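You operate a simulated robot arm through the tools that you are given. There is no shell and no other tool.

The job below is to be done with a simulated robot arm. You get a single attempt, and the scene is never put back.

Task
Seat the red and green taped coils in the white jig and wet its pins in flux.
Fine: red in the inner pocket; then stand the jig over the cold preheat plate and cover the tray.

It is judged by the outcome, as a careful person would: the job done as asked, and still so three seconds after it is handed in. It fails if anything else is knocked over, pushed out of place, dropped, spilled or broken. A push-on lid holds only when it is set on centred and level and pressed home; a screw cap is set on level and turned clockwise until tight.

Robot
A 6-joint arm with a two-finger gripper, fixed in place. Base frame: the origin is at the foot of the arm, x ahead of it, y to its left, z up; the work surface is at about z = 0.82. Lengths are in m, angles in degrees, forces in N, time in s.
Its first joint turns from -166.0 to 166.0 degrees. Payload 2.45 kg.
Tool frame: the origin (TCP) lies between the finger pads and is the grasp point; the fingertips stand 0.02 m ahead of it; z points along the fingers, y is the line along which they close. Largest opening 0.14 m; the body of the gripper starts 0.168 m behind the TCP.
Orientation is that of the tool frame in the base frame, as a unit quaternion [x, y, z, w]. With the fingers straight down and closing along the base's y, the tool's x points along the base's -x, its y along +y and its z along -z.

Tools
- The arm moves only by the tool play_rows. Its argument "plan" is a list of rows, each an object (a shift or turn left out is 0, a gripper value left out holds the last) with "claw": the finger opening in m, from 0 to 0.14; "translation": the shift along the tool's x, y, z in m, a list of three; "rotation": the turn, a rotation vector about the tool's x, y, z in degrees, a list of three. In form: [{"claw": claw, "translation": [dx, dy, dz], "rotation": [rx, ry, rz]}, ...]. A call has 1 to 20 rows; each row is the pose to reach, as a shift and turn from the pose commanded when the call began, along the tool's axes at that moment. Rows are played at 5 a second. More than 0.05 m and 8.6 degrees between two rows, or a gripper value outside its range, and nothing of the call is played. Where a pose cannot be reached the arm comes as near as it can. A force on the tool above 90 N (or 10 N above the force at the start of the call, whichever is more), or a blocked arm, ends the call early, and 0.2 s more pass. Each finger travels about 0.045 m/s and halts on what it meets, pressing with about 22 N; the grip force reading is that of the motor and also rises with nothing between the fingers. The clock runs only during rows and for 0.2 s after the last one: add rows that repeat a pose to give the fingers time. The reply holds the time, the measured pose of the TCP, the force on the tool along the base axes, the opening and the grip force, in the units named above and with some noise, with the torque about the TCP (base axes, N m) and any sound that the robot's microphone picked up.
- Cameras (640 x 400 px; columns grow to the right, rows downward): "scene" is fixed at [0.2176, 0.6491, 1.598]; the picture's right is [-0.70, -0.72, 0.00], its down [-0.68, 0.67, -0.30] and it looks along [0.21, -0.21, -0.95] (base axes); focal length 243 px, centre (320, 200). "wrist" rides on the gripper at [0.078, 0.011, -0.209] in the tool frame; the picture's right is [-0.14, 0.99, 0.00], its down [-0.92, -0.13, -0.37] and it looks along [-0.36, -0.05, 0.93] (tool axes); focal length 280 px, centre (320, 200).
- camera(camera): a new picture of that camera. No time passes.
- probe_pixels(camera, pixels): for up to 12 pixels [column, row] of the newest picture of that camera ("zoom" is the newest enlarged one), the place [x, y, z] in the base frame of the surface seen there, good to about 0.003 m. No time passes.
- close_up(camera, box): a new picture of the part [left, top, right, bottom] of that camera's present view, enlarged. No time passes.
- finish_job(): hands the job in; it is judged then, once.

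Unless the task says otherwise, let go and move clear before handing in.

The tools are called after "Emit:" by a JSON object that holds its "name" and its "arguments". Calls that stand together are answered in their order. play_rows: Moves the arm, as the interface text tells. Its arguments: {"type":"object","properties":{"plan":{"type":"array"}},"required":["plan"]} The other tools are called the same way: camera (camera) takes a picture; probe_pixels (camera, pixels) gives the place of the surface under pixels of a picture; close_up (camera, box) takes an enlarged picture of a part of a camera's view; finish_job () hands the job in.

At the start:

```text
time_s: 0.0
tcp_pos: [0.4159, 0.3746, 1.2056]
tool_rot: [0.0, 1.0, 0.0, 0.001]
force: [0.2, 0.6, -0.1]
ft_torque: [0.01, 0.01, 0.0]
opening: 0.1399
grasp_force: 0.1
```

scene: 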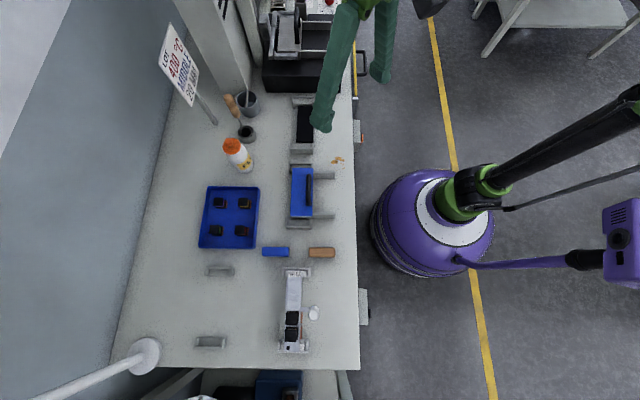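
wrist: 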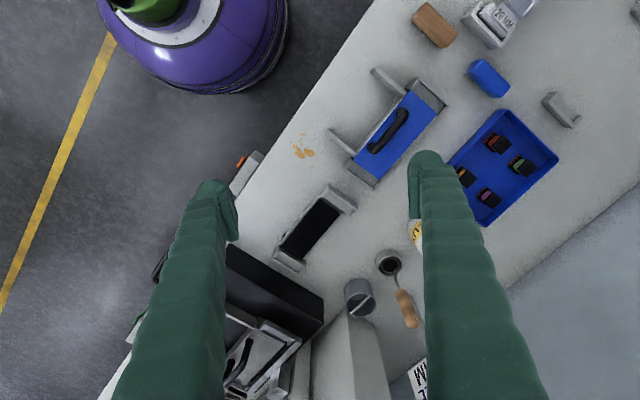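

The first pictures show a blue tray with four coils (scene ~230,215), a white jig near (293,310), a dark trough near (303,120), and a blue lid with handle near (303,190). I'll take enlarged pictures to understand each before moving.

Emit:
{"name": "close_up", "arguments": {"camera": "scene", "box": [190, 170, 290, 260]}}

Emit:
{"name": "close_up", "arguments": {"camera": "scene", "box": [250, 240, 360, 370]}}

Emit:
{"name": "close_up", "arguments": {"camera": "scene", "box": [210, 70, 370, 240]}}

Emit:
{"name": "close_up", "arguments": {"camera": "scene", "box": [150, 0, 370, 140]}}

Emit:
{"name": "close_up", "arguments": {"camera": "wrist", "box": [340, 0, 640, 240]}}

```text
4.44 times, centred on (240, 215) of scene
```

zoom: 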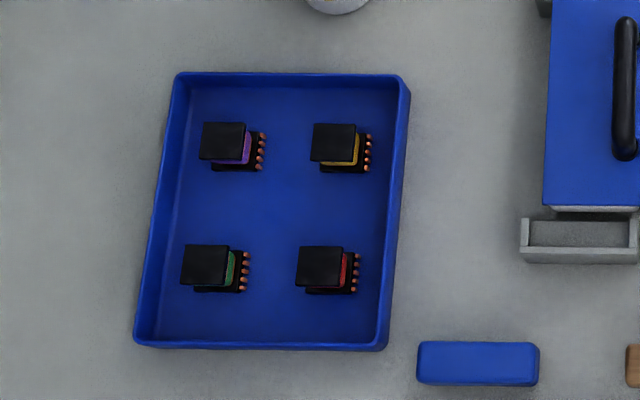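

```text
3.08 times, centred on (305, 305) of scene
```

zoom: 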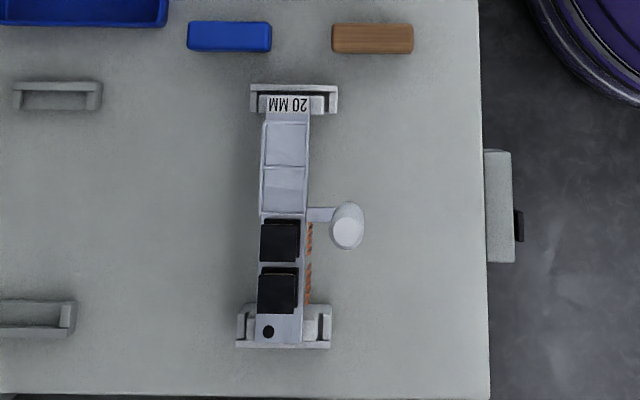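

```text
2.35 times, centred on (290, 155) of scene
```

zoom: 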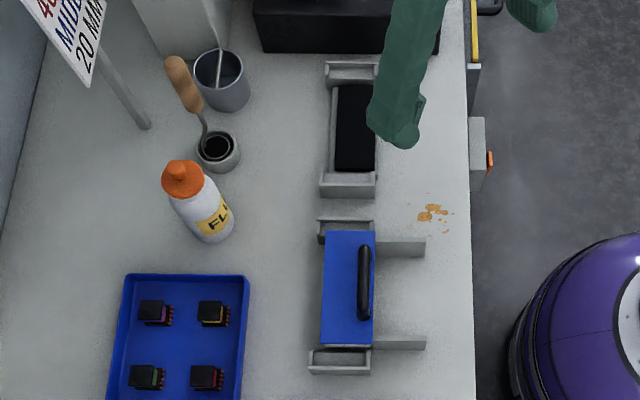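

```text
2.86 times, centred on (260, 70) of scene
```

zoom: 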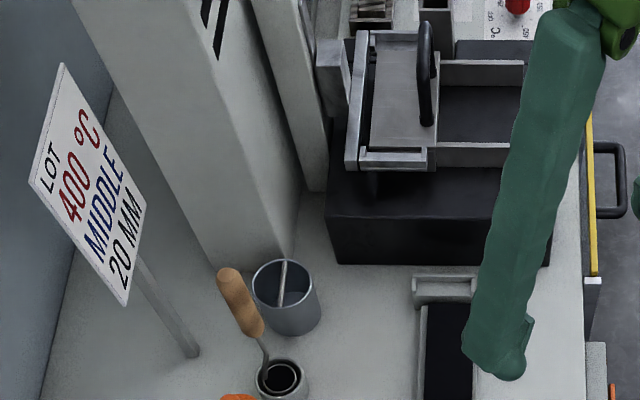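

```text
1.67 times, centred on (490, 120) of wrist
```

zoom: 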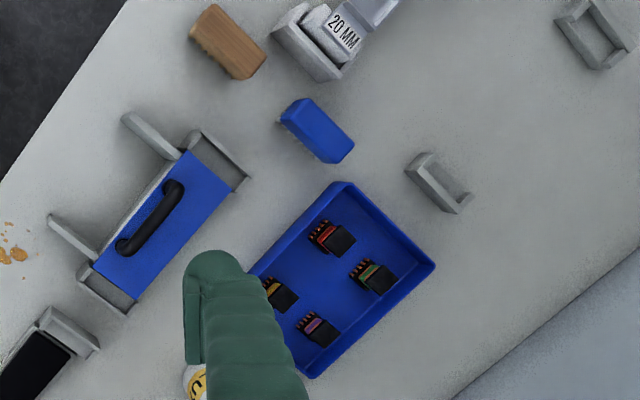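

The pictures show the jig in two cradles with two coils in it and two empty pockets by the "20 MM" label, and a blue sliding cover with a handle between two more cradles. I'll zoom on the jig and probe heights to get its geometry.

Emit:
{"name": "close_up", "arguments": {"camera": "scene", "box": [270, 260, 334, 300]}}

Emit:
{"name": "probe_pixels", "arguments": {"camera": "zoom", "pixels": [[200, 90], [330, 90], [260, 150], [230, 200], [260, 300], [100, 200], [500, 200], [185, 200], [305, 200], [190, 70], [380, 70], [260, 180]]}}

Emit:
{"name": "close_up", "arguments": {"camera": "scene", "box": [266, 300, 346, 360]}}

Emit:
{"name": "close_up", "arguments": {"camera": "wrist", "box": [400, 0, 560, 100]}}

```text
10.00 times, centred on (302, 280) of scene
```

zoom: 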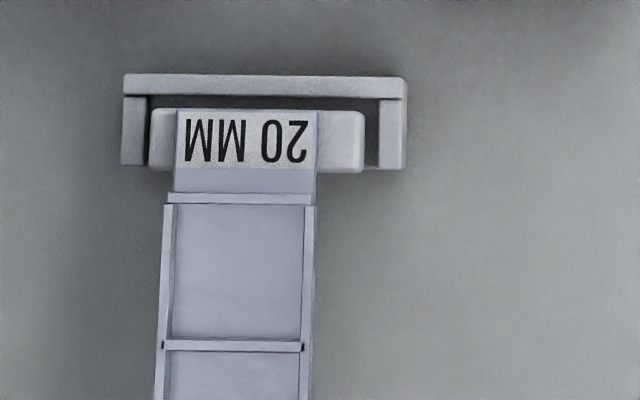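

```text
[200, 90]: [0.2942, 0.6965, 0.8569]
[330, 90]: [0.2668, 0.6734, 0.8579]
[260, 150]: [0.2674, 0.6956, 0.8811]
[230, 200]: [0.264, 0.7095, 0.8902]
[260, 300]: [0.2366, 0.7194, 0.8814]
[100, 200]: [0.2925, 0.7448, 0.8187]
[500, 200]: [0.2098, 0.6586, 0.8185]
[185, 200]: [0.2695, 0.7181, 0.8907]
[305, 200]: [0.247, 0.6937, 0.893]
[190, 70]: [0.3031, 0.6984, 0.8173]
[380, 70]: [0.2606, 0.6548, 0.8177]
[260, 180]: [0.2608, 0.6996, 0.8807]
```

```text
6.67 times, centred on (306, 330) of scene
```

zoom: 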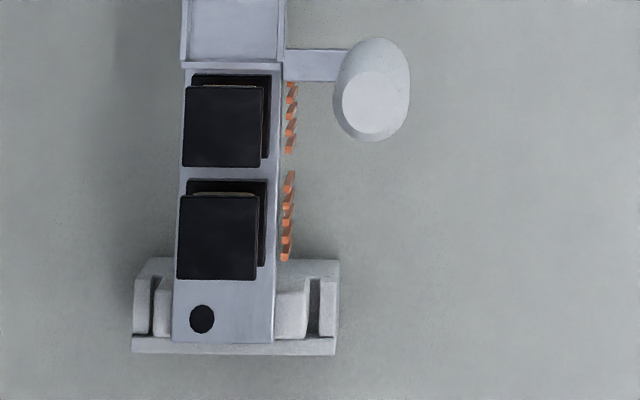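

```text
4.00 times, centred on (480, 50) of wrist
```

zoom: 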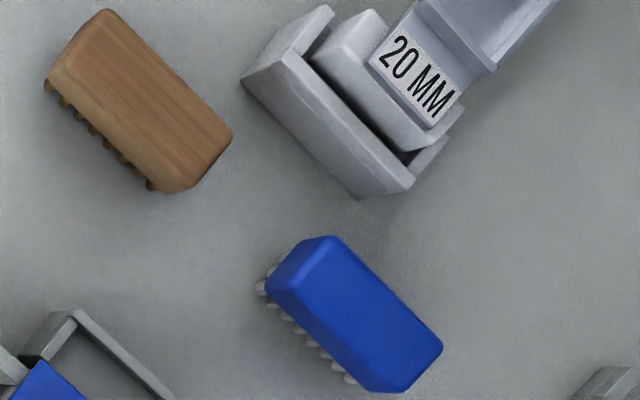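

The jig lies in its cradles with copper pins on the side facing the robot base, and the handle on the same side (zoom 370,90). I'll probe the pins, handle and coils for heights.

Emit:
{"name": "close_up", "arguments": {"camera": "scene", "box": [266, 300, 346, 350]}}

Emit:
{"name": "probe_pixels", "arguments": {"camera": "zoom", "pixels": [[290, 120], [288, 170], [286, 230], [284, 255], [370, 100], [370, 60], [315, 65], [220, 130], [270, 90], [220, 250], [200, 318], [230, 30]]}}

Emit:
{"name": "close_up", "arguments": {"camera": "scene", "box": [206, 190, 256, 240]}}

Emit:
{"name": "close_up", "arguments": {"camera": "scene", "box": [206, 190, 262, 240]}}

```text
8.00 times, centred on (306, 325) of scene
```

zoom: 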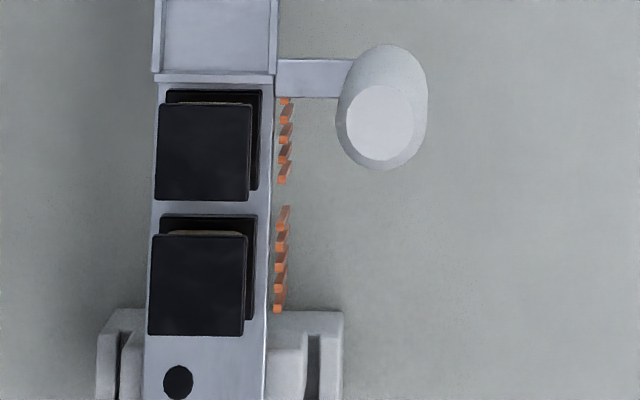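

```text
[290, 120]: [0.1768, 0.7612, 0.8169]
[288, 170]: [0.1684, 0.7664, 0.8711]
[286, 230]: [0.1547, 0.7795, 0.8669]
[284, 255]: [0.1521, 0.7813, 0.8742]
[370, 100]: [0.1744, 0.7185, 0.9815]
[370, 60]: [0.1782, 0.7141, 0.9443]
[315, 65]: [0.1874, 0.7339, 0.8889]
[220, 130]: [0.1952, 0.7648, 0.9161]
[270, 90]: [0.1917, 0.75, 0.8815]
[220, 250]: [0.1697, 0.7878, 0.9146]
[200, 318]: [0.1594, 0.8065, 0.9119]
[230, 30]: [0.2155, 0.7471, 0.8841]
```

```text
8.00 times, centred on (231, 215) of scene
```

zoom: 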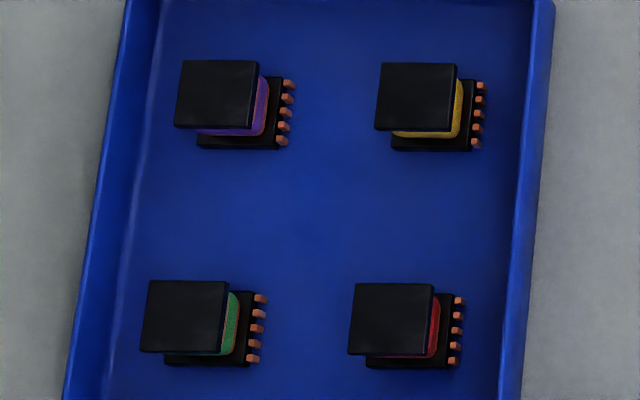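

```text
8.00 times, centred on (234, 215) of scene
```

zoom: 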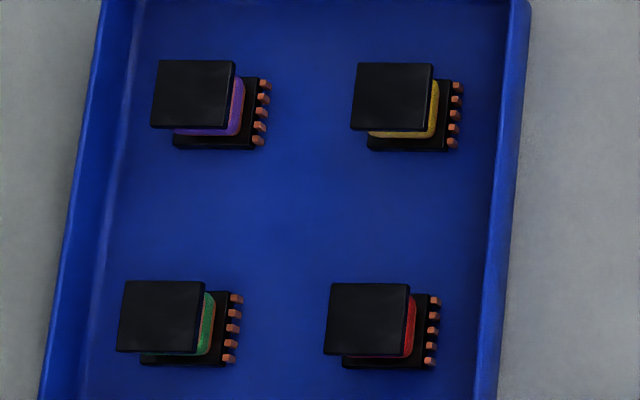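

The handle is an upright knob topping out near z=0.98, with the arm at ~0.889; coil tops in the jig are at 0.916. I'll probe the flux tray cover, cradles, preheat plate and coils for a map.

Emit:
{"name": "close_up", "arguments": {"camera": "scene", "box": [280, 160, 344, 240]}}

Emit:
{"name": "probe_pixels", "arguments": {"camera": "scene", "pixels": [[293, 170], [311, 170], [293, 215], [311, 215], [310, 178], [310, 190], [310, 200], [325, 175], [325, 217], [333, 175], [333, 217], [300, 224]]}}

Emit:
{"name": "probe_pixels", "arguments": {"camera": "scene", "pixels": [[302, 101], [302, 110], [302, 125], [302, 140], [302, 150], [297, 125], [310, 135], [302, 166], [220, 270], [210, 342], [275, 252], [321, 252]]}}

Emit:
{"name": "probe_pixels", "arguments": {"camera": "scene", "pixels": [[219, 202], [244, 203], [214, 230], [240, 230], [230, 215], [258, 190], [252, 247], [200, 246], [208, 187], [236, 146], [247, 134], [247, 103]]}}

```text
5.00 times, centred on (312, 200) of scene
```

zoom: 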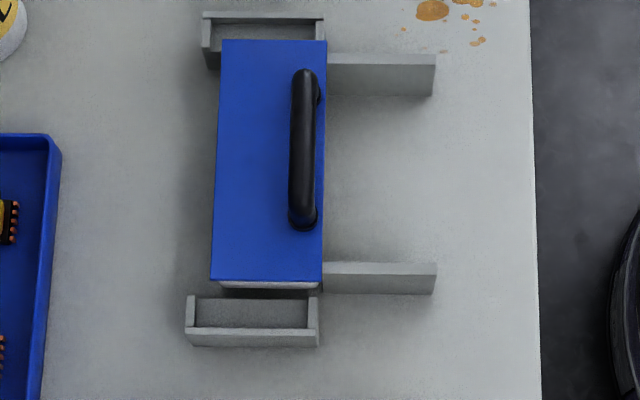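

```text
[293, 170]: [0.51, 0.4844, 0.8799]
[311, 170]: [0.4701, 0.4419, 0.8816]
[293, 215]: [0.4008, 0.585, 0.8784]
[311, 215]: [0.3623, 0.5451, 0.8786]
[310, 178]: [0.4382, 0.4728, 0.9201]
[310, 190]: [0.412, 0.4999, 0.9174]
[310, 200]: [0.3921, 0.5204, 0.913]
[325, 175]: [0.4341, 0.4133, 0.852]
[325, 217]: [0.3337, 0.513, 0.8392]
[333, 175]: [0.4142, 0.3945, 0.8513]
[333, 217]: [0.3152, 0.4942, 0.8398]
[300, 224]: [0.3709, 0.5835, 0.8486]
```

```text
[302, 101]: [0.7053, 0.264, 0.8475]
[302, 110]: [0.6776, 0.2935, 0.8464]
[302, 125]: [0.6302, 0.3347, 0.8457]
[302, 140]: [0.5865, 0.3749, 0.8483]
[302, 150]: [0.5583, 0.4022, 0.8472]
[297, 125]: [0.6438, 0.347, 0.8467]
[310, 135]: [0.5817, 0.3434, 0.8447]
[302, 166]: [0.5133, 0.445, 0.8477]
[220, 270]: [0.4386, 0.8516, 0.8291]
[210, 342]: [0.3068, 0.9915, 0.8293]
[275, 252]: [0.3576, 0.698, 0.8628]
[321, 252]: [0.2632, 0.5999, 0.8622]
```

```text
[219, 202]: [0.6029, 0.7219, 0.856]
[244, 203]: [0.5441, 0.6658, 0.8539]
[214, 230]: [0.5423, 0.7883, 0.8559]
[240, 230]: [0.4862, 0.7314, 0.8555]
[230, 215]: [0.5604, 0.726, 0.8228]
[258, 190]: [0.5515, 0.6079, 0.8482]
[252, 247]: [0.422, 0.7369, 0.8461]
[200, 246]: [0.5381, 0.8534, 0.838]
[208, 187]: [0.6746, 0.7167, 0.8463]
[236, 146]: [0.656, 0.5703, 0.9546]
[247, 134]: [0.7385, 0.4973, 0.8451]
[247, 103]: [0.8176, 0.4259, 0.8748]
```

The map gives: flux cover top z≈0.88 centred about (0.44,0.51), preheat plate about (0.63,0.335), parts tray floor 0.823, coil tops 0.856. I'll check possible obstacles (lamp at 145,350; post at 215,40; sign) before moving the arm.

Emit:
{"name": "probe_pixels", "arguments": {"camera": "scene", "pixels": [[145, 350], [90, 380], [215, 40], [185, 65], [300, 65], [297, 35], [250, 50], [225, 15], [238, 103], [234, 145], [300, 85], [335, 160]]}}

Emit:
{"name": "play_rows", "arguments": {"plan": [{"claw": 0.14, "translation": [0.0166, 0.032, 0.018], "rotation": [0, 0, -6.4]}, {"translation": [0.033, 0.064, 0.036], "rotation": [0, 0, -12.8]}, {"translation": [0.05, 0.096, 0.054], "rotation": [0, 0, -19.3]}, {"translation": [0.066, 0.129, 0.072], "rotation": [0, 0, -25.7]}, {"translation": [0.083, 0.161, 0.09], "rotation": [0, 0, -32.1]}, {"translation": [0.1, 0.193, 0.108], "rotation": [0, 0, -38.6]}, {"translation": [0.116, 0.225, 0.126], "rotation": [0, 0, -45]}]}}

Emit:
{"name": "camera", "arguments": {"camera": "wrist"}}

```text
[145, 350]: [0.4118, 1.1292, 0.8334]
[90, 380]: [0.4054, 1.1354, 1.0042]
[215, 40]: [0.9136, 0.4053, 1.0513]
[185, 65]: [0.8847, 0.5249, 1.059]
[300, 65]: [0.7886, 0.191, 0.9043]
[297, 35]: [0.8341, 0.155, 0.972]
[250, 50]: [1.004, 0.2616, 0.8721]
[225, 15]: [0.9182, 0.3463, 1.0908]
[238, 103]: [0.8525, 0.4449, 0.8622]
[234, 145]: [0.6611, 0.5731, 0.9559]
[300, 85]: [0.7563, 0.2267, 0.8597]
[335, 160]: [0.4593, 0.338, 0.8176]
```

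```text
time_s: 1.6
tcp_pos: [0.2996, 0.5988, 1.082]
tool_rot: [-0.384, 0.923, 0.0, 0.0]
force: [0.2, -0.2, 0.1]
ft_torque: [0.03, 0.0, 0.01]
opening: 0.14
grasp_force: 0.1
```

```text
taken
```

wrist: 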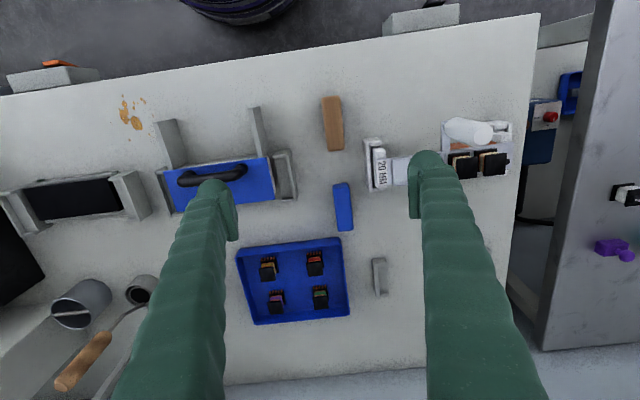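

The wrist view shows the parts tray with green at (320,297), red at (315,262), yellow (267,270), purple (275,300), and the jig at right. I'll move in front of the jig with a tilt so the camera looks at its pin side.

Emit:
{"name": "play_rows", "arguments": {"plan": [{"translation": [0.023, 0.034, 0.01], "rotation": [0, -6, 0]}, {"translation": [0.046, 0.068, 0.02], "rotation": [0, -12, 0]}, {"translation": [0.07, 0.102, 0.03], "rotation": [0, -18, 0]}, {"translation": [0.093, 0.136, 0.04], "rotation": [0, -24, 0]}, {"translation": [0.1164, 0.17, 0.052], "rotation": [0, -30, 0]}]}}

Emit:
{"name": "camera", "arguments": {"camera": "wrist"}}

Emit:
{"name": "close_up", "arguments": {"camera": "wrist", "box": [220, 120, 440, 260]}}

```text
time_s: 2.8
tcp_pos: [0.0983, 0.638, 1.0289]
tool_rot: [-0.369, 0.892, 0.099, 0.24]
force: [-0.1, 0.0, 0.7]
ft_torque: [-0.02, -0.01, -0.01]
opening: 0.1399
grasp_force: 0.1
```

```text
taken
```

wrist: 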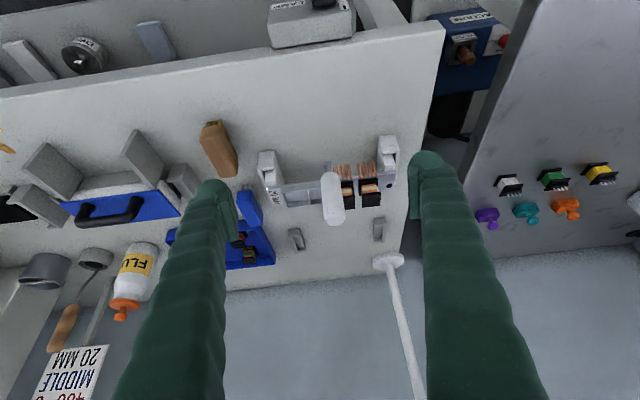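

```text
2.86 times, centred on (330, 190) of wrist
```

zoom: 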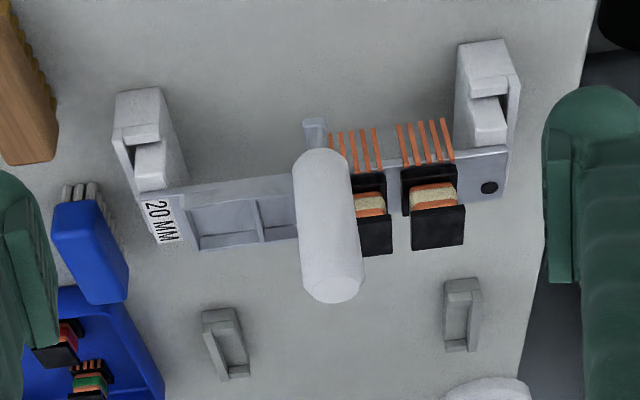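

The jig's existing coils show pins running down past the bar on the robot-facing side (zoom 330-450,140). I'll zoom further on these and on the coils in the tray to see how their pins lie.

Emit:
{"name": "close_up", "arguments": {"camera": "wrist", "box": [310, 145, 410, 225]}}

Emit:
{"name": "probe_pixels", "arguments": {"camera": "zoom", "pixels": [[170, 140], [185, 200], [280, 110], [300, 160], [270, 260], [270, 310], [300, 330], [160, 260], [140, 400], [90, 190], [470, 170], [520, 270]]}}

Emit:
{"name": "close_up", "arguments": {"camera": "wrist", "box": [220, 210, 290, 280]}}

Emit:
{"name": "close_up", "arguments": {"camera": "wrist", "box": [255, 140, 335, 220]}}

```text
5.00 times, centred on (360, 185) of wrist
```

zoom: 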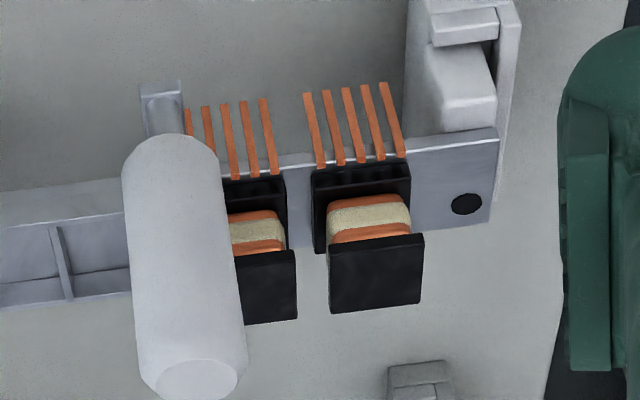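

```text
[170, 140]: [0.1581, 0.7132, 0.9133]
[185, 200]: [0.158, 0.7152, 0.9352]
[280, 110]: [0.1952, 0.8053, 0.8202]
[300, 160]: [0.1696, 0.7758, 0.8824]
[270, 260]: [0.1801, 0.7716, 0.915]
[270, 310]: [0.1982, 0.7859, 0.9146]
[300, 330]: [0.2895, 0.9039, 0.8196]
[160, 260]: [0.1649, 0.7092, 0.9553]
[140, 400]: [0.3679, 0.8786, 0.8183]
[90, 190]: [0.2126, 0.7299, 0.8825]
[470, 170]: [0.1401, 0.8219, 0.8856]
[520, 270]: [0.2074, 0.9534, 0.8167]
```

```text
5.71 times, centred on (255, 245) of wrist
```

zoom: 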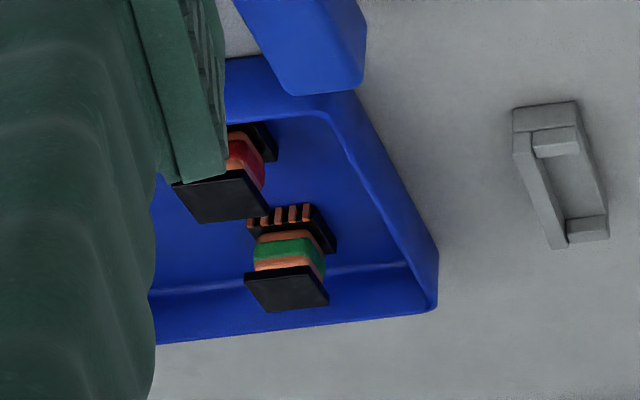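

```text
5.00 times, centred on (295, 180) of wrist
```

zoom: 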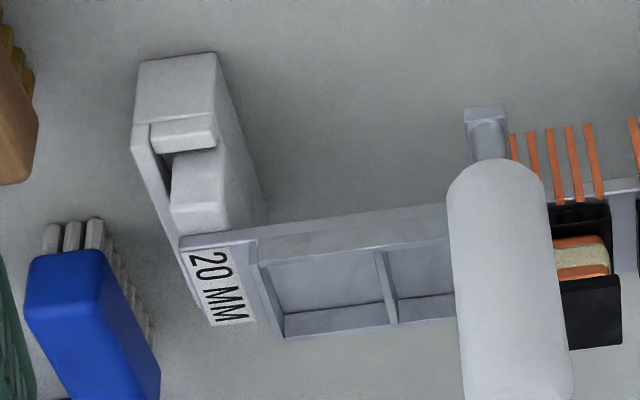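

I need to know whether the jig's pins hang downward or stick out horizontally, so I'll zoom hard on the pins in both places and probe root and tip.

Emit:
{"name": "close_up", "arguments": {"camera": "wrist", "box": [352, 155, 400, 185]}}

Emit:
{"name": "camera", "arguments": {"camera": "scene"}}

Emit:
{"name": "close_up", "arguments": {"camera": "scene", "box": [280, 305, 312, 345]}}

```text
13.33 times, centred on (376, 170) of wrist
```

zoom: 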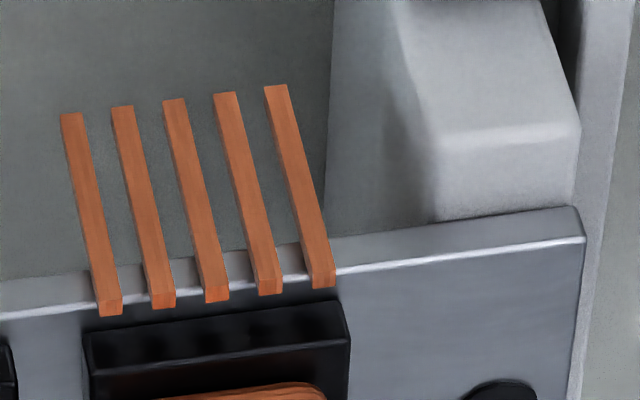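

```text
taken
```

scene: 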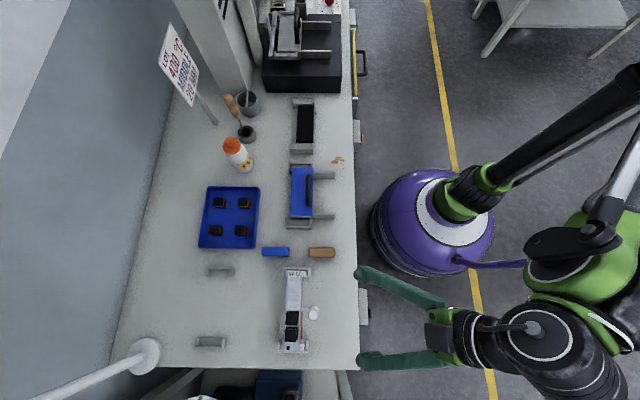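

```text
10.00 times, centred on (296, 325) of scene
```

zoom: 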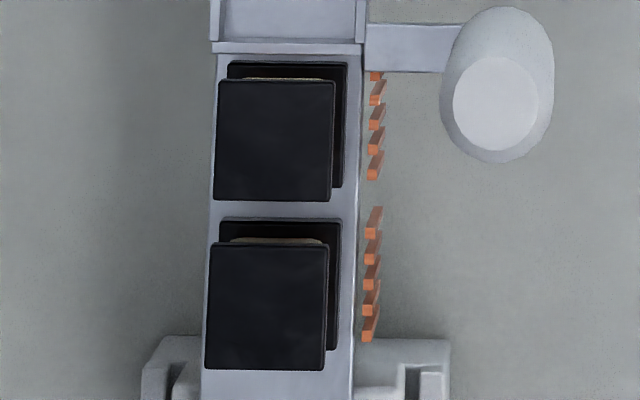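

The jig's pins hang vertically alongside the bar's robot-facing face (their square tops show at the bar rim). I'll move to look closely at the coils in the parts tray, raising first to clear the knob.

Emit:
{"name": "play_rows", "arguments": {"plan": [{"translation": [-0.025, 0, -0.043]}, {"translation": [-0.0537, -0.0348, -0.0267]}, {"translation": [-0.0823, -0.0695, -0.0101]}, {"translation": [-0.111, -0.1043, 0.0064]}, {"translation": [-0.1397, -0.1391, 0.023]}, {"translation": [-0.1683, -0.1738, 0.0396]}, {"translation": [-0.197, -0.2086, 0.0562]}, {"translation": [-0.175, -0.2086, 0.0945]}, {"translation": [-0.152, -0.2086, 0.133]}]}}

Emit:
{"name": "camera", "arguments": {"camera": "wrist"}}

Emit:
{"name": "close_up", "arguments": {"camera": "wrist", "box": [250, 130, 410, 250]}}

```text
time_s: 4.8
tcp_pos: [0.3833, 0.6287, 0.9892]
tool_rot: [-0.369, 0.892, 0.1, 0.24]
force: [-1.1, -0.9, 0.5]
ft_torque: [0.02, -0.01, -0.01]
opening: 0.1399
grasp_force: 0.1
```

```text
taken
```

wrist: 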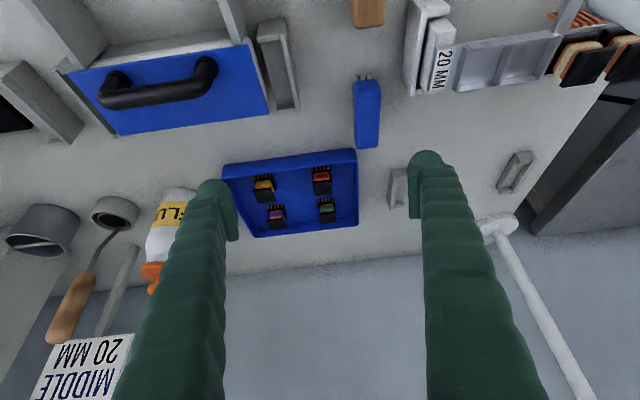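

```text
3.33 times, centred on (330, 190) of wrist
```

zoom: 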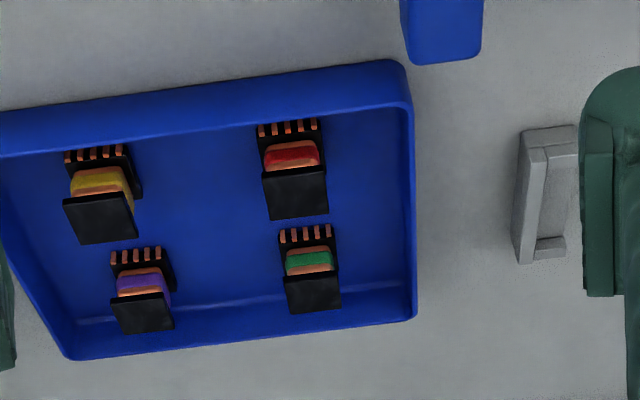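

Emit:
{"name": "close_up", "arguments": {"camera": "wrist", "box": [306, 158, 346, 198]}}

Emit:
{"name": "close_up", "arguments": {"camera": "wrist", "box": [300, 155, 350, 230]}}

Emit:
{"name": "close_up", "arguments": {"camera": "wrist", "box": [400, 20, 600, 120]}}

Emit:
{"name": "close_up", "arguments": {"camera": "wrist", "box": [30, 20, 310, 140]}}

```text
10.00 times, centred on (326, 178) of wrist
```

zoom: 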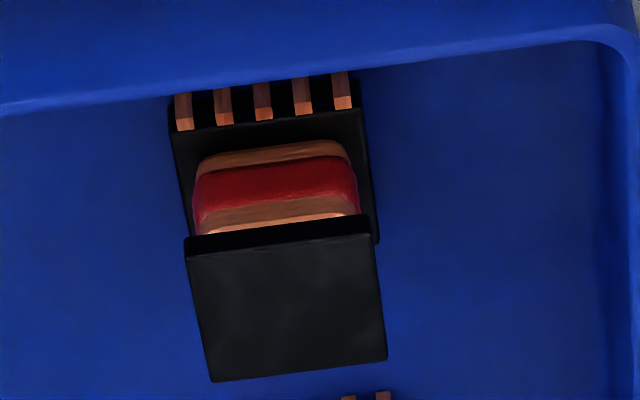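

```text
5.33 times, centred on (325, 192) of wrist
```

zoom: 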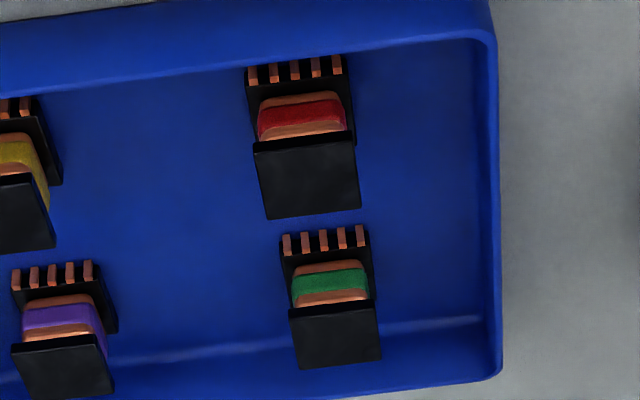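

```text
3.20 times, centred on (500, 70) of wrist
```

zoom: 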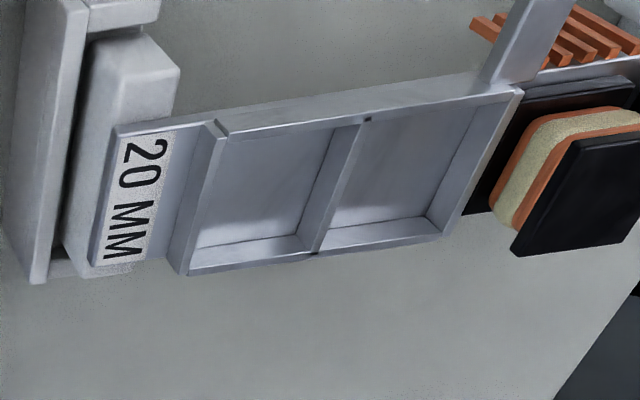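

```text
2.29 times, centred on (170, 80) of wrist
```

zoom: 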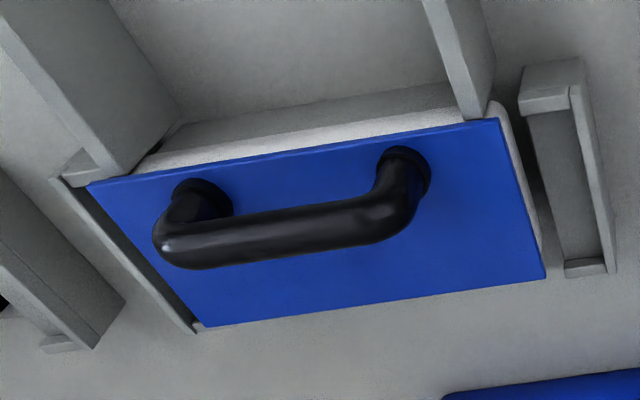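

The tray coils show pins along the base flange's robot-facing edge. I'll probe flange heights and coil corners for the red and green coils in a fine zoom, and the jig pockets' geometry.

Emit:
{"name": "close_up", "arguments": {"camera": "wrist", "box": [306, 158, 346, 198]}}

Emit:
{"name": "probe_pixels", "arguments": {"camera": "zoom", "pixels": [[185, 220], [365, 215], [190, 160], [350, 130], [265, 112], [184, 115], [190, 245], [370, 225], [215, 375], [382, 350], [290, 300], [450, 250]]}}

Emit:
{"name": "close_up", "arguments": {"camera": "wrist", "box": [306, 190, 346, 230]}}

Emit:
{"name": "probe_pixels", "arguments": {"camera": "zoom", "pixels": [[200, 80], [320, 110], [250, 200], [100, 200], [500, 100], [320, 300]]}}

Emit:
{"name": "close_up", "arguments": {"camera": "wrist", "box": [430, 30, 590, 130]}}

Emit:
{"name": "probe_pixels", "arguments": {"camera": "zoom", "pixels": [[180, 180], [300, 160], [220, 130], [150, 215], [260, 205], [100, 115], [240, 115], [60, 175], [370, 40], [440, 80], [100, 215], [330, 180]]}}

```text
10.00 times, centred on (326, 178) of wrist
```

zoom: 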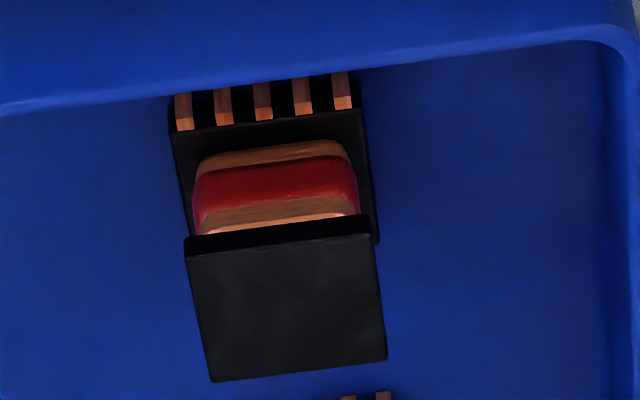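

```text
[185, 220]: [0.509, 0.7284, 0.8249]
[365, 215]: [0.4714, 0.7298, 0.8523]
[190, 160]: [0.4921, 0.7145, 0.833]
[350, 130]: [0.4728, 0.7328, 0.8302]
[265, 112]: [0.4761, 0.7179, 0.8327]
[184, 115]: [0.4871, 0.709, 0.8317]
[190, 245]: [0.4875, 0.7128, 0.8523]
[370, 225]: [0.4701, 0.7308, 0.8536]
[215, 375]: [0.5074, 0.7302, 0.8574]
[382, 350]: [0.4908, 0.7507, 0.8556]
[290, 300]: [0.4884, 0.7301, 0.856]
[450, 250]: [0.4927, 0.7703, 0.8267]
```

```text
10.00 times, centred on (326, 210) of wrist
```

zoom: 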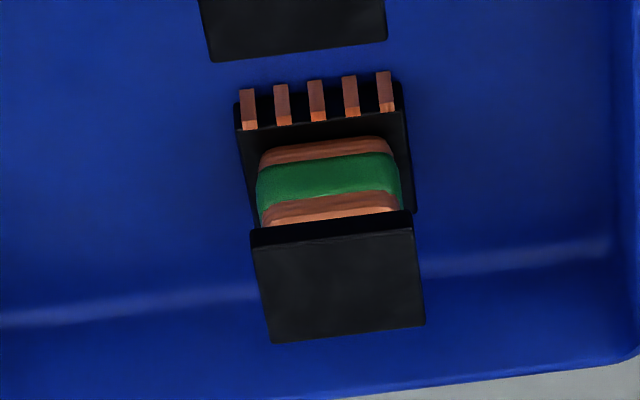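

```text
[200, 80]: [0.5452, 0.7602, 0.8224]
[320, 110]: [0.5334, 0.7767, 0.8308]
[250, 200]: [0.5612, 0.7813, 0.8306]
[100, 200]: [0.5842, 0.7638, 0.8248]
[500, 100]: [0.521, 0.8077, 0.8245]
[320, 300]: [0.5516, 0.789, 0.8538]
```

```text
4.00 times, centred on (510, 80) of wrist
```

zoom: 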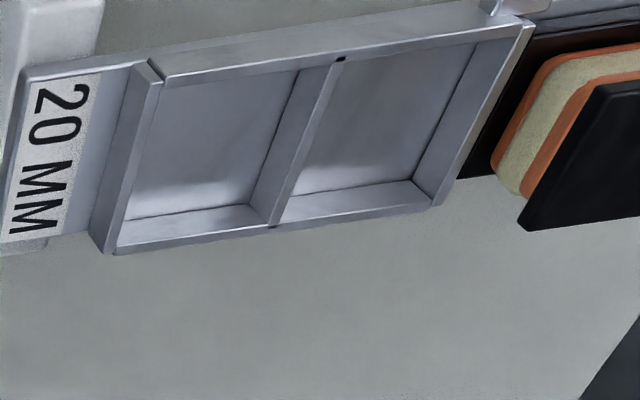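

```text
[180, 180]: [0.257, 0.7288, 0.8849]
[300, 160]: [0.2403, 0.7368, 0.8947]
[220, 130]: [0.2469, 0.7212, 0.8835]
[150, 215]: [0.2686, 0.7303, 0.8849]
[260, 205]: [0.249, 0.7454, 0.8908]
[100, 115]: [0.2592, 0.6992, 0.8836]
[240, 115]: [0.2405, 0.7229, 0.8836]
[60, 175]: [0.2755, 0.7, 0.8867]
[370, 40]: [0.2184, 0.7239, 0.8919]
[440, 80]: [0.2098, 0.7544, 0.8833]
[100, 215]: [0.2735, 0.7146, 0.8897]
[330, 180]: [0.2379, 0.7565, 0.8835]
```

The readings put coil height at ~0.033, base flange ~8 mm thick, and pocket floor ~0.8835 with walls ~0.891. I want a closer view of the empty pockets (wrist 500,70) from the pin side, so I'll move there.

Emit:
{"name": "play_rows", "arguments": {"plan": [{"translation": [0.0264, 0.034, -0.0178]}, {"translation": [0.0528, 0.068, -0.0357]}, {"translation": [0.0792, 0.102, -0.0535]}, {"translation": [0.1056, 0.136, -0.0714]}, {"translation": [0.132, 0.17, -0.0892]}]}}

Emit:
{"name": "camera", "arguments": {"camera": "wrist"}}

Emit:
{"name": "close_up", "arguments": {"camera": "wrist", "box": [240, 120, 440, 260]}}

```text
time_s: 6.0
tcp_pos: [0.1506, 0.639, 1.0008]
tool_rot: [-0.369, 0.892, 0.098, 0.24]
force: [0.4, -0.6, -0.3]
ft_torque: [0.0, -0.02, 0.01]
opening: 0.1402
grasp_force: 0.0
```

```text
taken
```

wrist: 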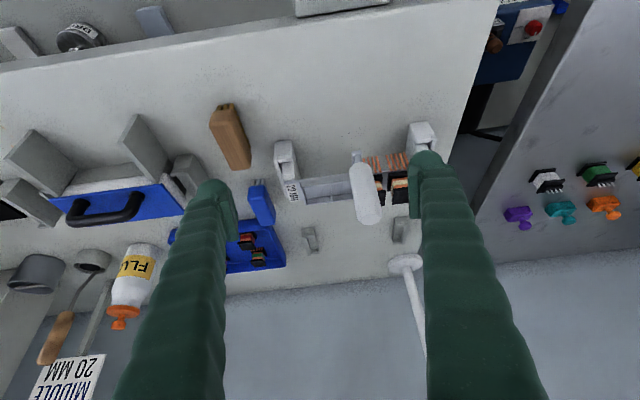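

```text
2.86 times, centred on (340, 190) of wrist
```

zoom: 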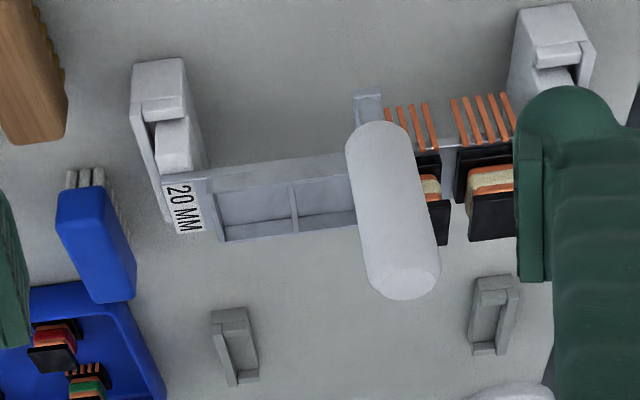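

Emit:
{"name": "close_up", "arguments": {"camera": "wrist", "box": [296, 165, 376, 215]}}

Emit:
{"name": "probe_pixels", "arguments": {"camera": "zoom", "pixels": [[150, 110], [300, 95], [150, 150], [300, 140], [230, 140], [230, 210], [60, 160], [410, 130], [150, 210], [300, 200], [30, 130], [180, 175]]}}

Emit:
{"name": "close_up", "arguments": {"camera": "wrist", "box": [370, 145, 420, 215]}}

```text
8.00 times, centred on (336, 190) of wrist
```

zoom: 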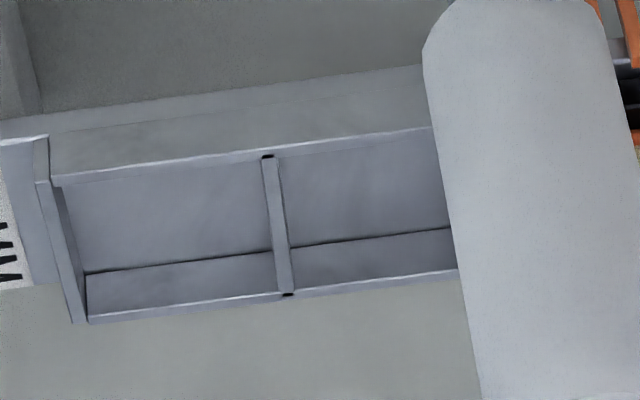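

```text
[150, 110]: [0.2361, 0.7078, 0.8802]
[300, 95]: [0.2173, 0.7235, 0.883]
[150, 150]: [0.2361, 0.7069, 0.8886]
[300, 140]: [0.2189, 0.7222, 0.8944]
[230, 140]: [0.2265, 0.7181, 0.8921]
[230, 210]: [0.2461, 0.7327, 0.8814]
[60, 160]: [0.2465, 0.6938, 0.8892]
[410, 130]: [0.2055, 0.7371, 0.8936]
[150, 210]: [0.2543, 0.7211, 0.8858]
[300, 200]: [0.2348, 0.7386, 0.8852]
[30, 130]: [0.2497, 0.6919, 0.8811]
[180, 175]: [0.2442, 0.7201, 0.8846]
```

```text
5.71 times, centred on (395, 180) of wrist
```

zoom: 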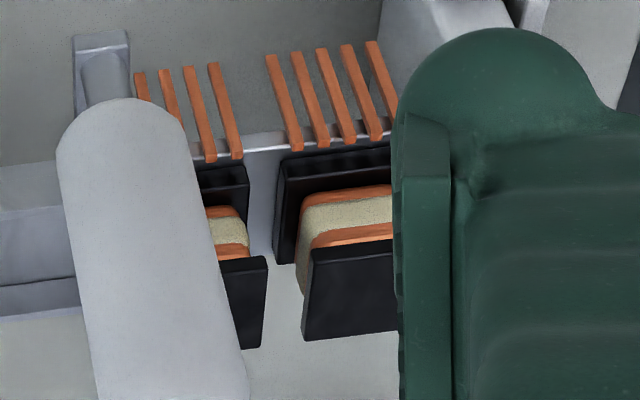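

The empty pockets have low walls all round with a divider (zoom 275,220), each about 0.033 along the jig, and the knob stands at the wall beside the inner pocket. Next I'll view the flux station and its cover from the rail side.

Emit:
{"name": "play_rows", "arguments": {"plan": [{"translation": [0.0036, -0.0422, -0.0071]}, {"translation": [0.0073, -0.0844, -0.0141]}, {"translation": [0.0109, -0.1266, -0.0212]}, {"translation": [0.0145, -0.1689, -0.0282]}, {"translation": [0.0181, -0.2111, -0.0353]}, {"translation": [0.0218, -0.2533, -0.0423]}, {"translation": [0.0254, -0.2955, -0.0494]}]}}

Emit:
{"name": "camera", "arguments": {"camera": "wrist"}}

Emit:
{"name": "close_up", "arguments": {"camera": "wrist", "box": [220, 110, 430, 250]}}

```text
time_s: 7.6
tcp_pos: [0.3275, 0.395, 1.0319]
tool_rot: [-0.371, 0.892, 0.1, 0.239]
force: [-0.1, 0.0, -0.1]
ft_torque: [0.0, 0.03, 0.03]
opening: 0.14
grasp_force: 0.0
```

```text
taken
```

wrist: 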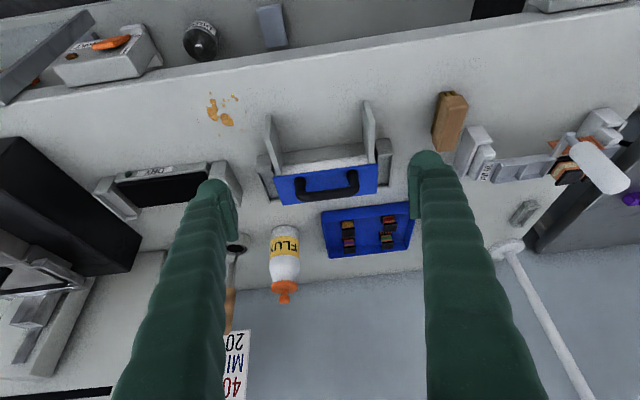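

```text
2.86 times, centred on (325, 180) of wrist
```

zoom: 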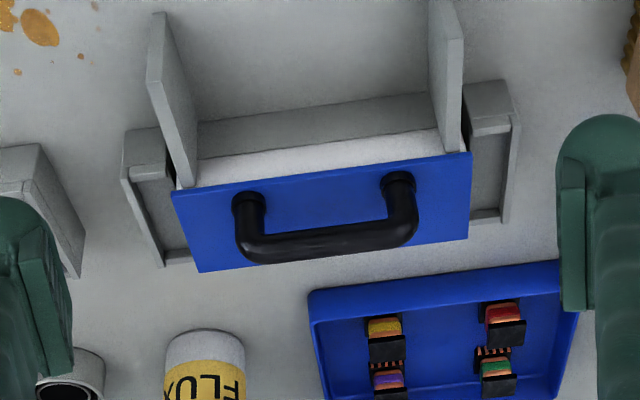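

The flux station shows thin upright rails at zoom (170,100) and (450,75), the tray rim (white, 320,155) and the blue cover with handle. I'll zoom on it and on the preheat station label at wrist (150,172), and probe heights.

Emit:
{"name": "close_up", "arguments": {"camera": "wrist", "box": [250, 95, 400, 210]}}

Emit:
{"name": "probe_pixels", "arguments": {"camera": "zoom", "pixels": [[85, 110], [500, 90], [320, 255], [320, 215], [140, 290], [520, 240], [75, 320], [575, 270], [320, 290], [320, 355], [170, 300], [460, 265]]}}

Emit:
{"name": "close_up", "arguments": {"camera": "wrist", "box": [90, 140, 250, 240]}}

Emit:
{"name": "probe_pixels", "arguments": {"camera": "zoom", "pixels": [[240, 130], [200, 200], [400, 180], [90, 220], [50, 280], [100, 270], [500, 120], [560, 200], [150, 130], [350, 110], [480, 170], [300, 230]]}}

```text
3.48 times, centred on (325, 152) of wrist
```

zoom: 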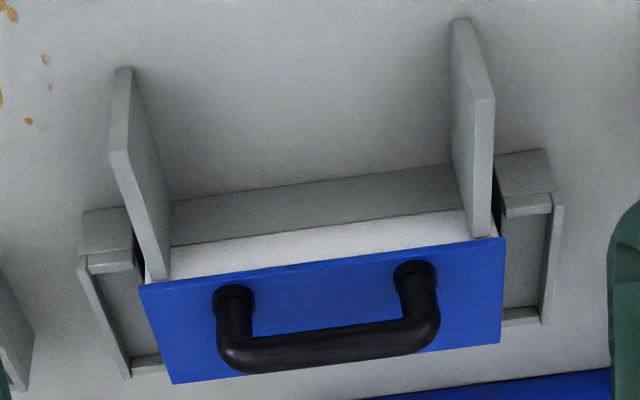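

```text
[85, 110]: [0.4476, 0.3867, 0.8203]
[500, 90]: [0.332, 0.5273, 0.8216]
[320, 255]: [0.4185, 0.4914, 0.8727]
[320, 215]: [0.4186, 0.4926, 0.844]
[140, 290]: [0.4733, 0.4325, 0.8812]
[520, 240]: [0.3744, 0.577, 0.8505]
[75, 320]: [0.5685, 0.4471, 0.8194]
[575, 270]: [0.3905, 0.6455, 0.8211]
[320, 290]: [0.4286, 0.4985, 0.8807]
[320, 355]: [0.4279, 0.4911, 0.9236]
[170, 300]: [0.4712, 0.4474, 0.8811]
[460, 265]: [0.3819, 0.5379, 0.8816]
```

```text
4.00 times, centred on (170, 190) of wrist
```

zoom: 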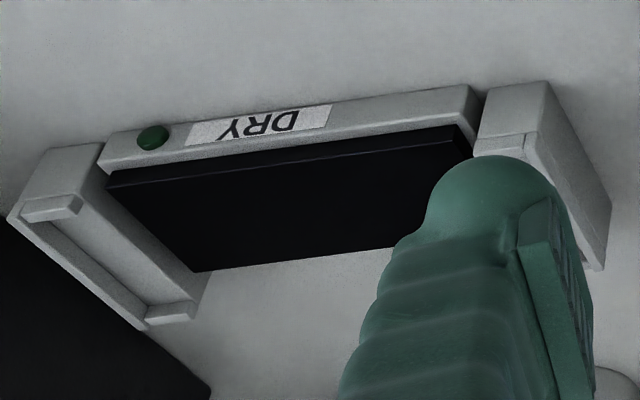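

```text
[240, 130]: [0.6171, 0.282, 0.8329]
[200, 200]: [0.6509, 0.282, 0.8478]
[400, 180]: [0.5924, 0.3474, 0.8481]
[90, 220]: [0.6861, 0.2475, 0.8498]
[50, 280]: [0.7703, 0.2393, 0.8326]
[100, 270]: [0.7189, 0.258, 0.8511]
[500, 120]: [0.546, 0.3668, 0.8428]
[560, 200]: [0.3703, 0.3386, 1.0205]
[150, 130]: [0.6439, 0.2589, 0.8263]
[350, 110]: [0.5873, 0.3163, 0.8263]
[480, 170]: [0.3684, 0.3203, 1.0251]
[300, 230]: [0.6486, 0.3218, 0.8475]
```

The preheat station is labelled "DRY" and its cradles match the flux cradles. I'll measure cradle wall, lip and floor heights plus the rail tops precisely.

Emit:
{"name": "close_up", "arguments": {"camera": "wrist", "box": [350, 125, 400, 190]}}

Emit:
{"name": "probe_pixels", "arguments": {"camera": "zoom", "pixels": [[320, 50], [360, 55], [320, 150], [330, 100], [310, 190], [310, 235], [270, 120], [230, 120], [250, 60], [365, 150], [340, 240], [300, 110]]}}

Emit:
{"name": "close_up", "arguments": {"camera": "scene", "box": [280, 210, 340, 240]}}

Emit:
{"name": "probe_pixels", "arguments": {"camera": "zoom", "pixels": [[200, 150], [130, 150], [80, 150], [150, 190], [90, 190], [220, 190], [150, 225], [300, 110], [400, 110], [480, 100], [250, 100], [400, 150]]}}

```text
6.15 times, centred on (375, 158) of wrist
```

zoom: 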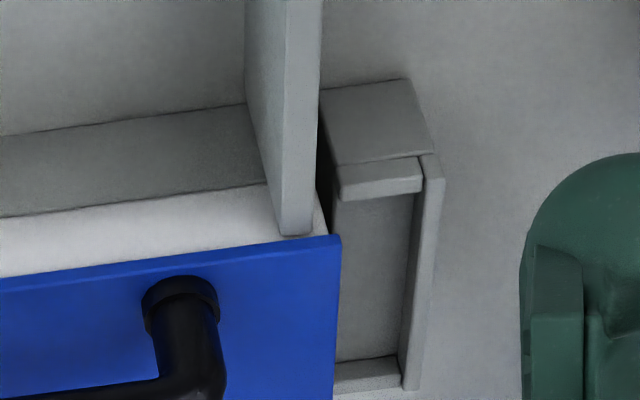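

```text
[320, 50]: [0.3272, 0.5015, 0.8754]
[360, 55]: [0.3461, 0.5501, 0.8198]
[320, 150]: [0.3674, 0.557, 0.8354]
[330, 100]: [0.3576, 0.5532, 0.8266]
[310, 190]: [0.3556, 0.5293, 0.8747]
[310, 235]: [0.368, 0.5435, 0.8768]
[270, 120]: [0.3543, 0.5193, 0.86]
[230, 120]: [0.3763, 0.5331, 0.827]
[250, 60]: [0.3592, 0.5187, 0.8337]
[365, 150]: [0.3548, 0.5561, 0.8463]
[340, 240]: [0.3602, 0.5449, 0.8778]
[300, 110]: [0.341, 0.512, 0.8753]
```

```text
10.67 times, centred on (310, 225) of scene
```

zoom: 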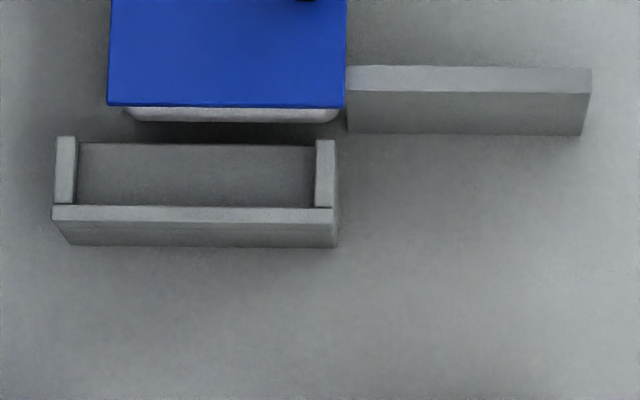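

```text
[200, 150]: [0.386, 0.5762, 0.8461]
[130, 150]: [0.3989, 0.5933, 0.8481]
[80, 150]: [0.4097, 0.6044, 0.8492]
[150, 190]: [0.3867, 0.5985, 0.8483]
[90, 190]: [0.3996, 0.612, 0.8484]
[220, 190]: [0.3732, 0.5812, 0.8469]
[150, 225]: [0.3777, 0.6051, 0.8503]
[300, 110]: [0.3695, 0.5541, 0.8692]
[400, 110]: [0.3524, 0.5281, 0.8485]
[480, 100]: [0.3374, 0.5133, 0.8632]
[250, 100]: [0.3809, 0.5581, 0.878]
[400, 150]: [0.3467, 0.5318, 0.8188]
```

The flux cradle floor is ~0.848, rail tops ~0.875 and cover top ~0.880, so the cover slides level onto the rails. Before picking coils I'll measure the jig's axis and pocket edges from the scene camera.

Emit:
{"name": "close_up", "arguments": {"camera": "scene", "box": [276, 262, 324, 292]}}

Emit:
{"name": "probe_pixels", "arguments": {"camera": "zoom", "pixels": [[135, 185], [395, 190], [150, 125], [390, 130], [265, 110], [115, 190], [420, 190], [200, 50], [350, 50], [200, 200], [330, 205], [265, 175]]}}

Emit:
{"name": "close_up", "arguments": {"camera": "scene", "box": [272, 328, 320, 358]}}

Emit:
{"name": "probe_pixels", "arguments": {"camera": "zoom", "pixels": [[120, 240], [420, 240], [150, 200], [390, 200], [250, 200], [160, 290], [400, 290], [250, 285], [170, 160], [250, 250], [130, 170], [430, 170]]}}

```text
13.33 times, centred on (300, 277) of scene
```

zoom: 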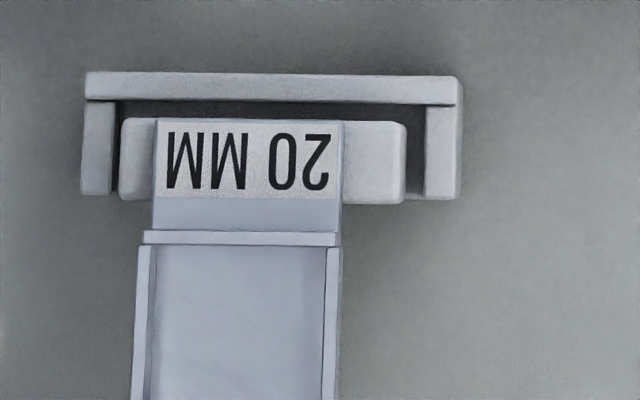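

```text
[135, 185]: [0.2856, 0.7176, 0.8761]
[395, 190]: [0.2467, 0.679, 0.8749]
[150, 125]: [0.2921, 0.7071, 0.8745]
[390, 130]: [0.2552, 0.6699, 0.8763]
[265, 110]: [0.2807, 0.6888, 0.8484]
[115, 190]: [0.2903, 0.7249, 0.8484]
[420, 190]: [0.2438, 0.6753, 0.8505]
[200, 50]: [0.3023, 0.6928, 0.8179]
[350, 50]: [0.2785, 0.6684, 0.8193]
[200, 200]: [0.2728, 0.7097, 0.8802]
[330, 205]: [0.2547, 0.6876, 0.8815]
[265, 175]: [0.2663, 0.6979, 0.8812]
```

```text
13.33 times, centred on (296, 343) of scene
```

zoom: 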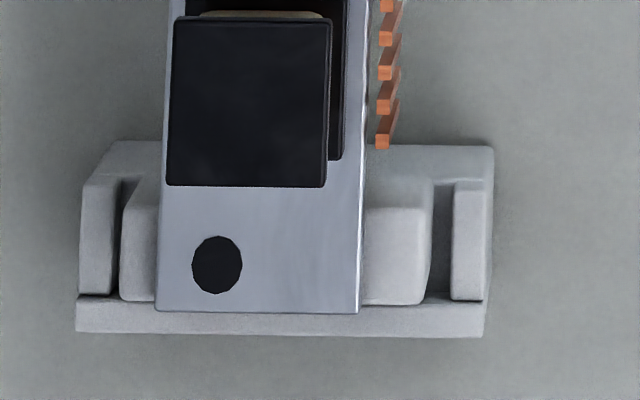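

```text
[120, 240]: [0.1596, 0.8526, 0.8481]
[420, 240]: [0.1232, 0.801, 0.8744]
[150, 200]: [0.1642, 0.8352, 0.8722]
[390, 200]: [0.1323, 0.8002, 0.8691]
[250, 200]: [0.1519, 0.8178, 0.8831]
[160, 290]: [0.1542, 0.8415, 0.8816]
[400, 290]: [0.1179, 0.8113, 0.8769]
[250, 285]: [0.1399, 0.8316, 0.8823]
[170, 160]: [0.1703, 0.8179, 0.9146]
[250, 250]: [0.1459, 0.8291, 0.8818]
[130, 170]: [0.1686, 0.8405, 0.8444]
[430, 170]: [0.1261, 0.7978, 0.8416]
```

The home, flux and preheat cradle floors are all ~0.848 and the jig lies along the 135° line with about ±3–4 mm play. I'll probe the knob's arm height, then untilt the tool.

Emit:
{"name": "close_up", "arguments": {"camera": "scene", "box": [288, 292, 328, 332]}}

Emit:
{"name": "probe_pixels", "arguments": {"camera": "zoom", "pixels": [[215, 135], [225, 150], [240, 140], [250, 150], [300, 180], [305, 210], [320, 190], [310, 130], [300, 115], [200, 100], [180, 60], [100, 110]]}}

Emit:
{"name": "play_rows", "arguments": {"plan": [{"translation": [-0.02, 0, -0.03], "rotation": [0, 8, 0]}, {"translation": [-0.04, 0, -0.06], "rotation": [0, 16, 0]}, {"translation": [-0.05, 0, -0.08], "rotation": [0, 23, 0]}, {"translation": [-0.06, 0, -0.1], "rotation": [0, 30, 0]}]}}

```text
10.00 times, centred on (308, 312) of scene
```

zoom: 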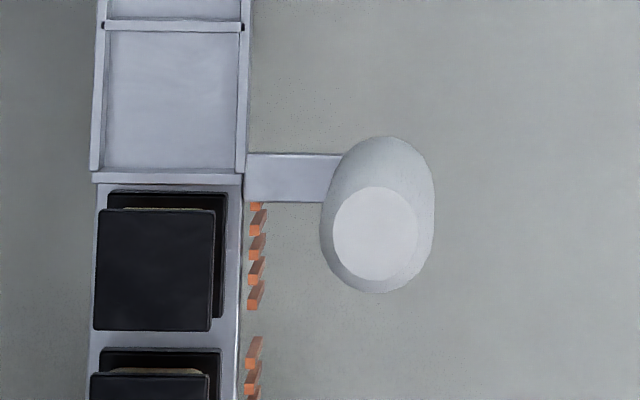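

```text
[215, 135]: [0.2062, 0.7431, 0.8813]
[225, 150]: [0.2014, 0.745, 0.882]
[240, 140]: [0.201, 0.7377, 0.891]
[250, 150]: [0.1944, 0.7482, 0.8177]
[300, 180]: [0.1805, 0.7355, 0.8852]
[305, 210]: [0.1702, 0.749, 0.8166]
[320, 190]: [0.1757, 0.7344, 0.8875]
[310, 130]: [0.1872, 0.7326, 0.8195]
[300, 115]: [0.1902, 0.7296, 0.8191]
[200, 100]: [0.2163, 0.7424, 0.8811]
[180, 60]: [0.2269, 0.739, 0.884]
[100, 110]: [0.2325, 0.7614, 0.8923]
```

```text
time_s: 8.6
tcp_pos: [0.3294, 0.3964, 1.1501]
tool_rot: [-0.383, 0.924, 0.001, 0.0]
force: [-1.2, 0.0, 0.7]
ft_torque: [0.07, -0.05, 0.03]
opening: 0.14
grasp_force: 0.0
```

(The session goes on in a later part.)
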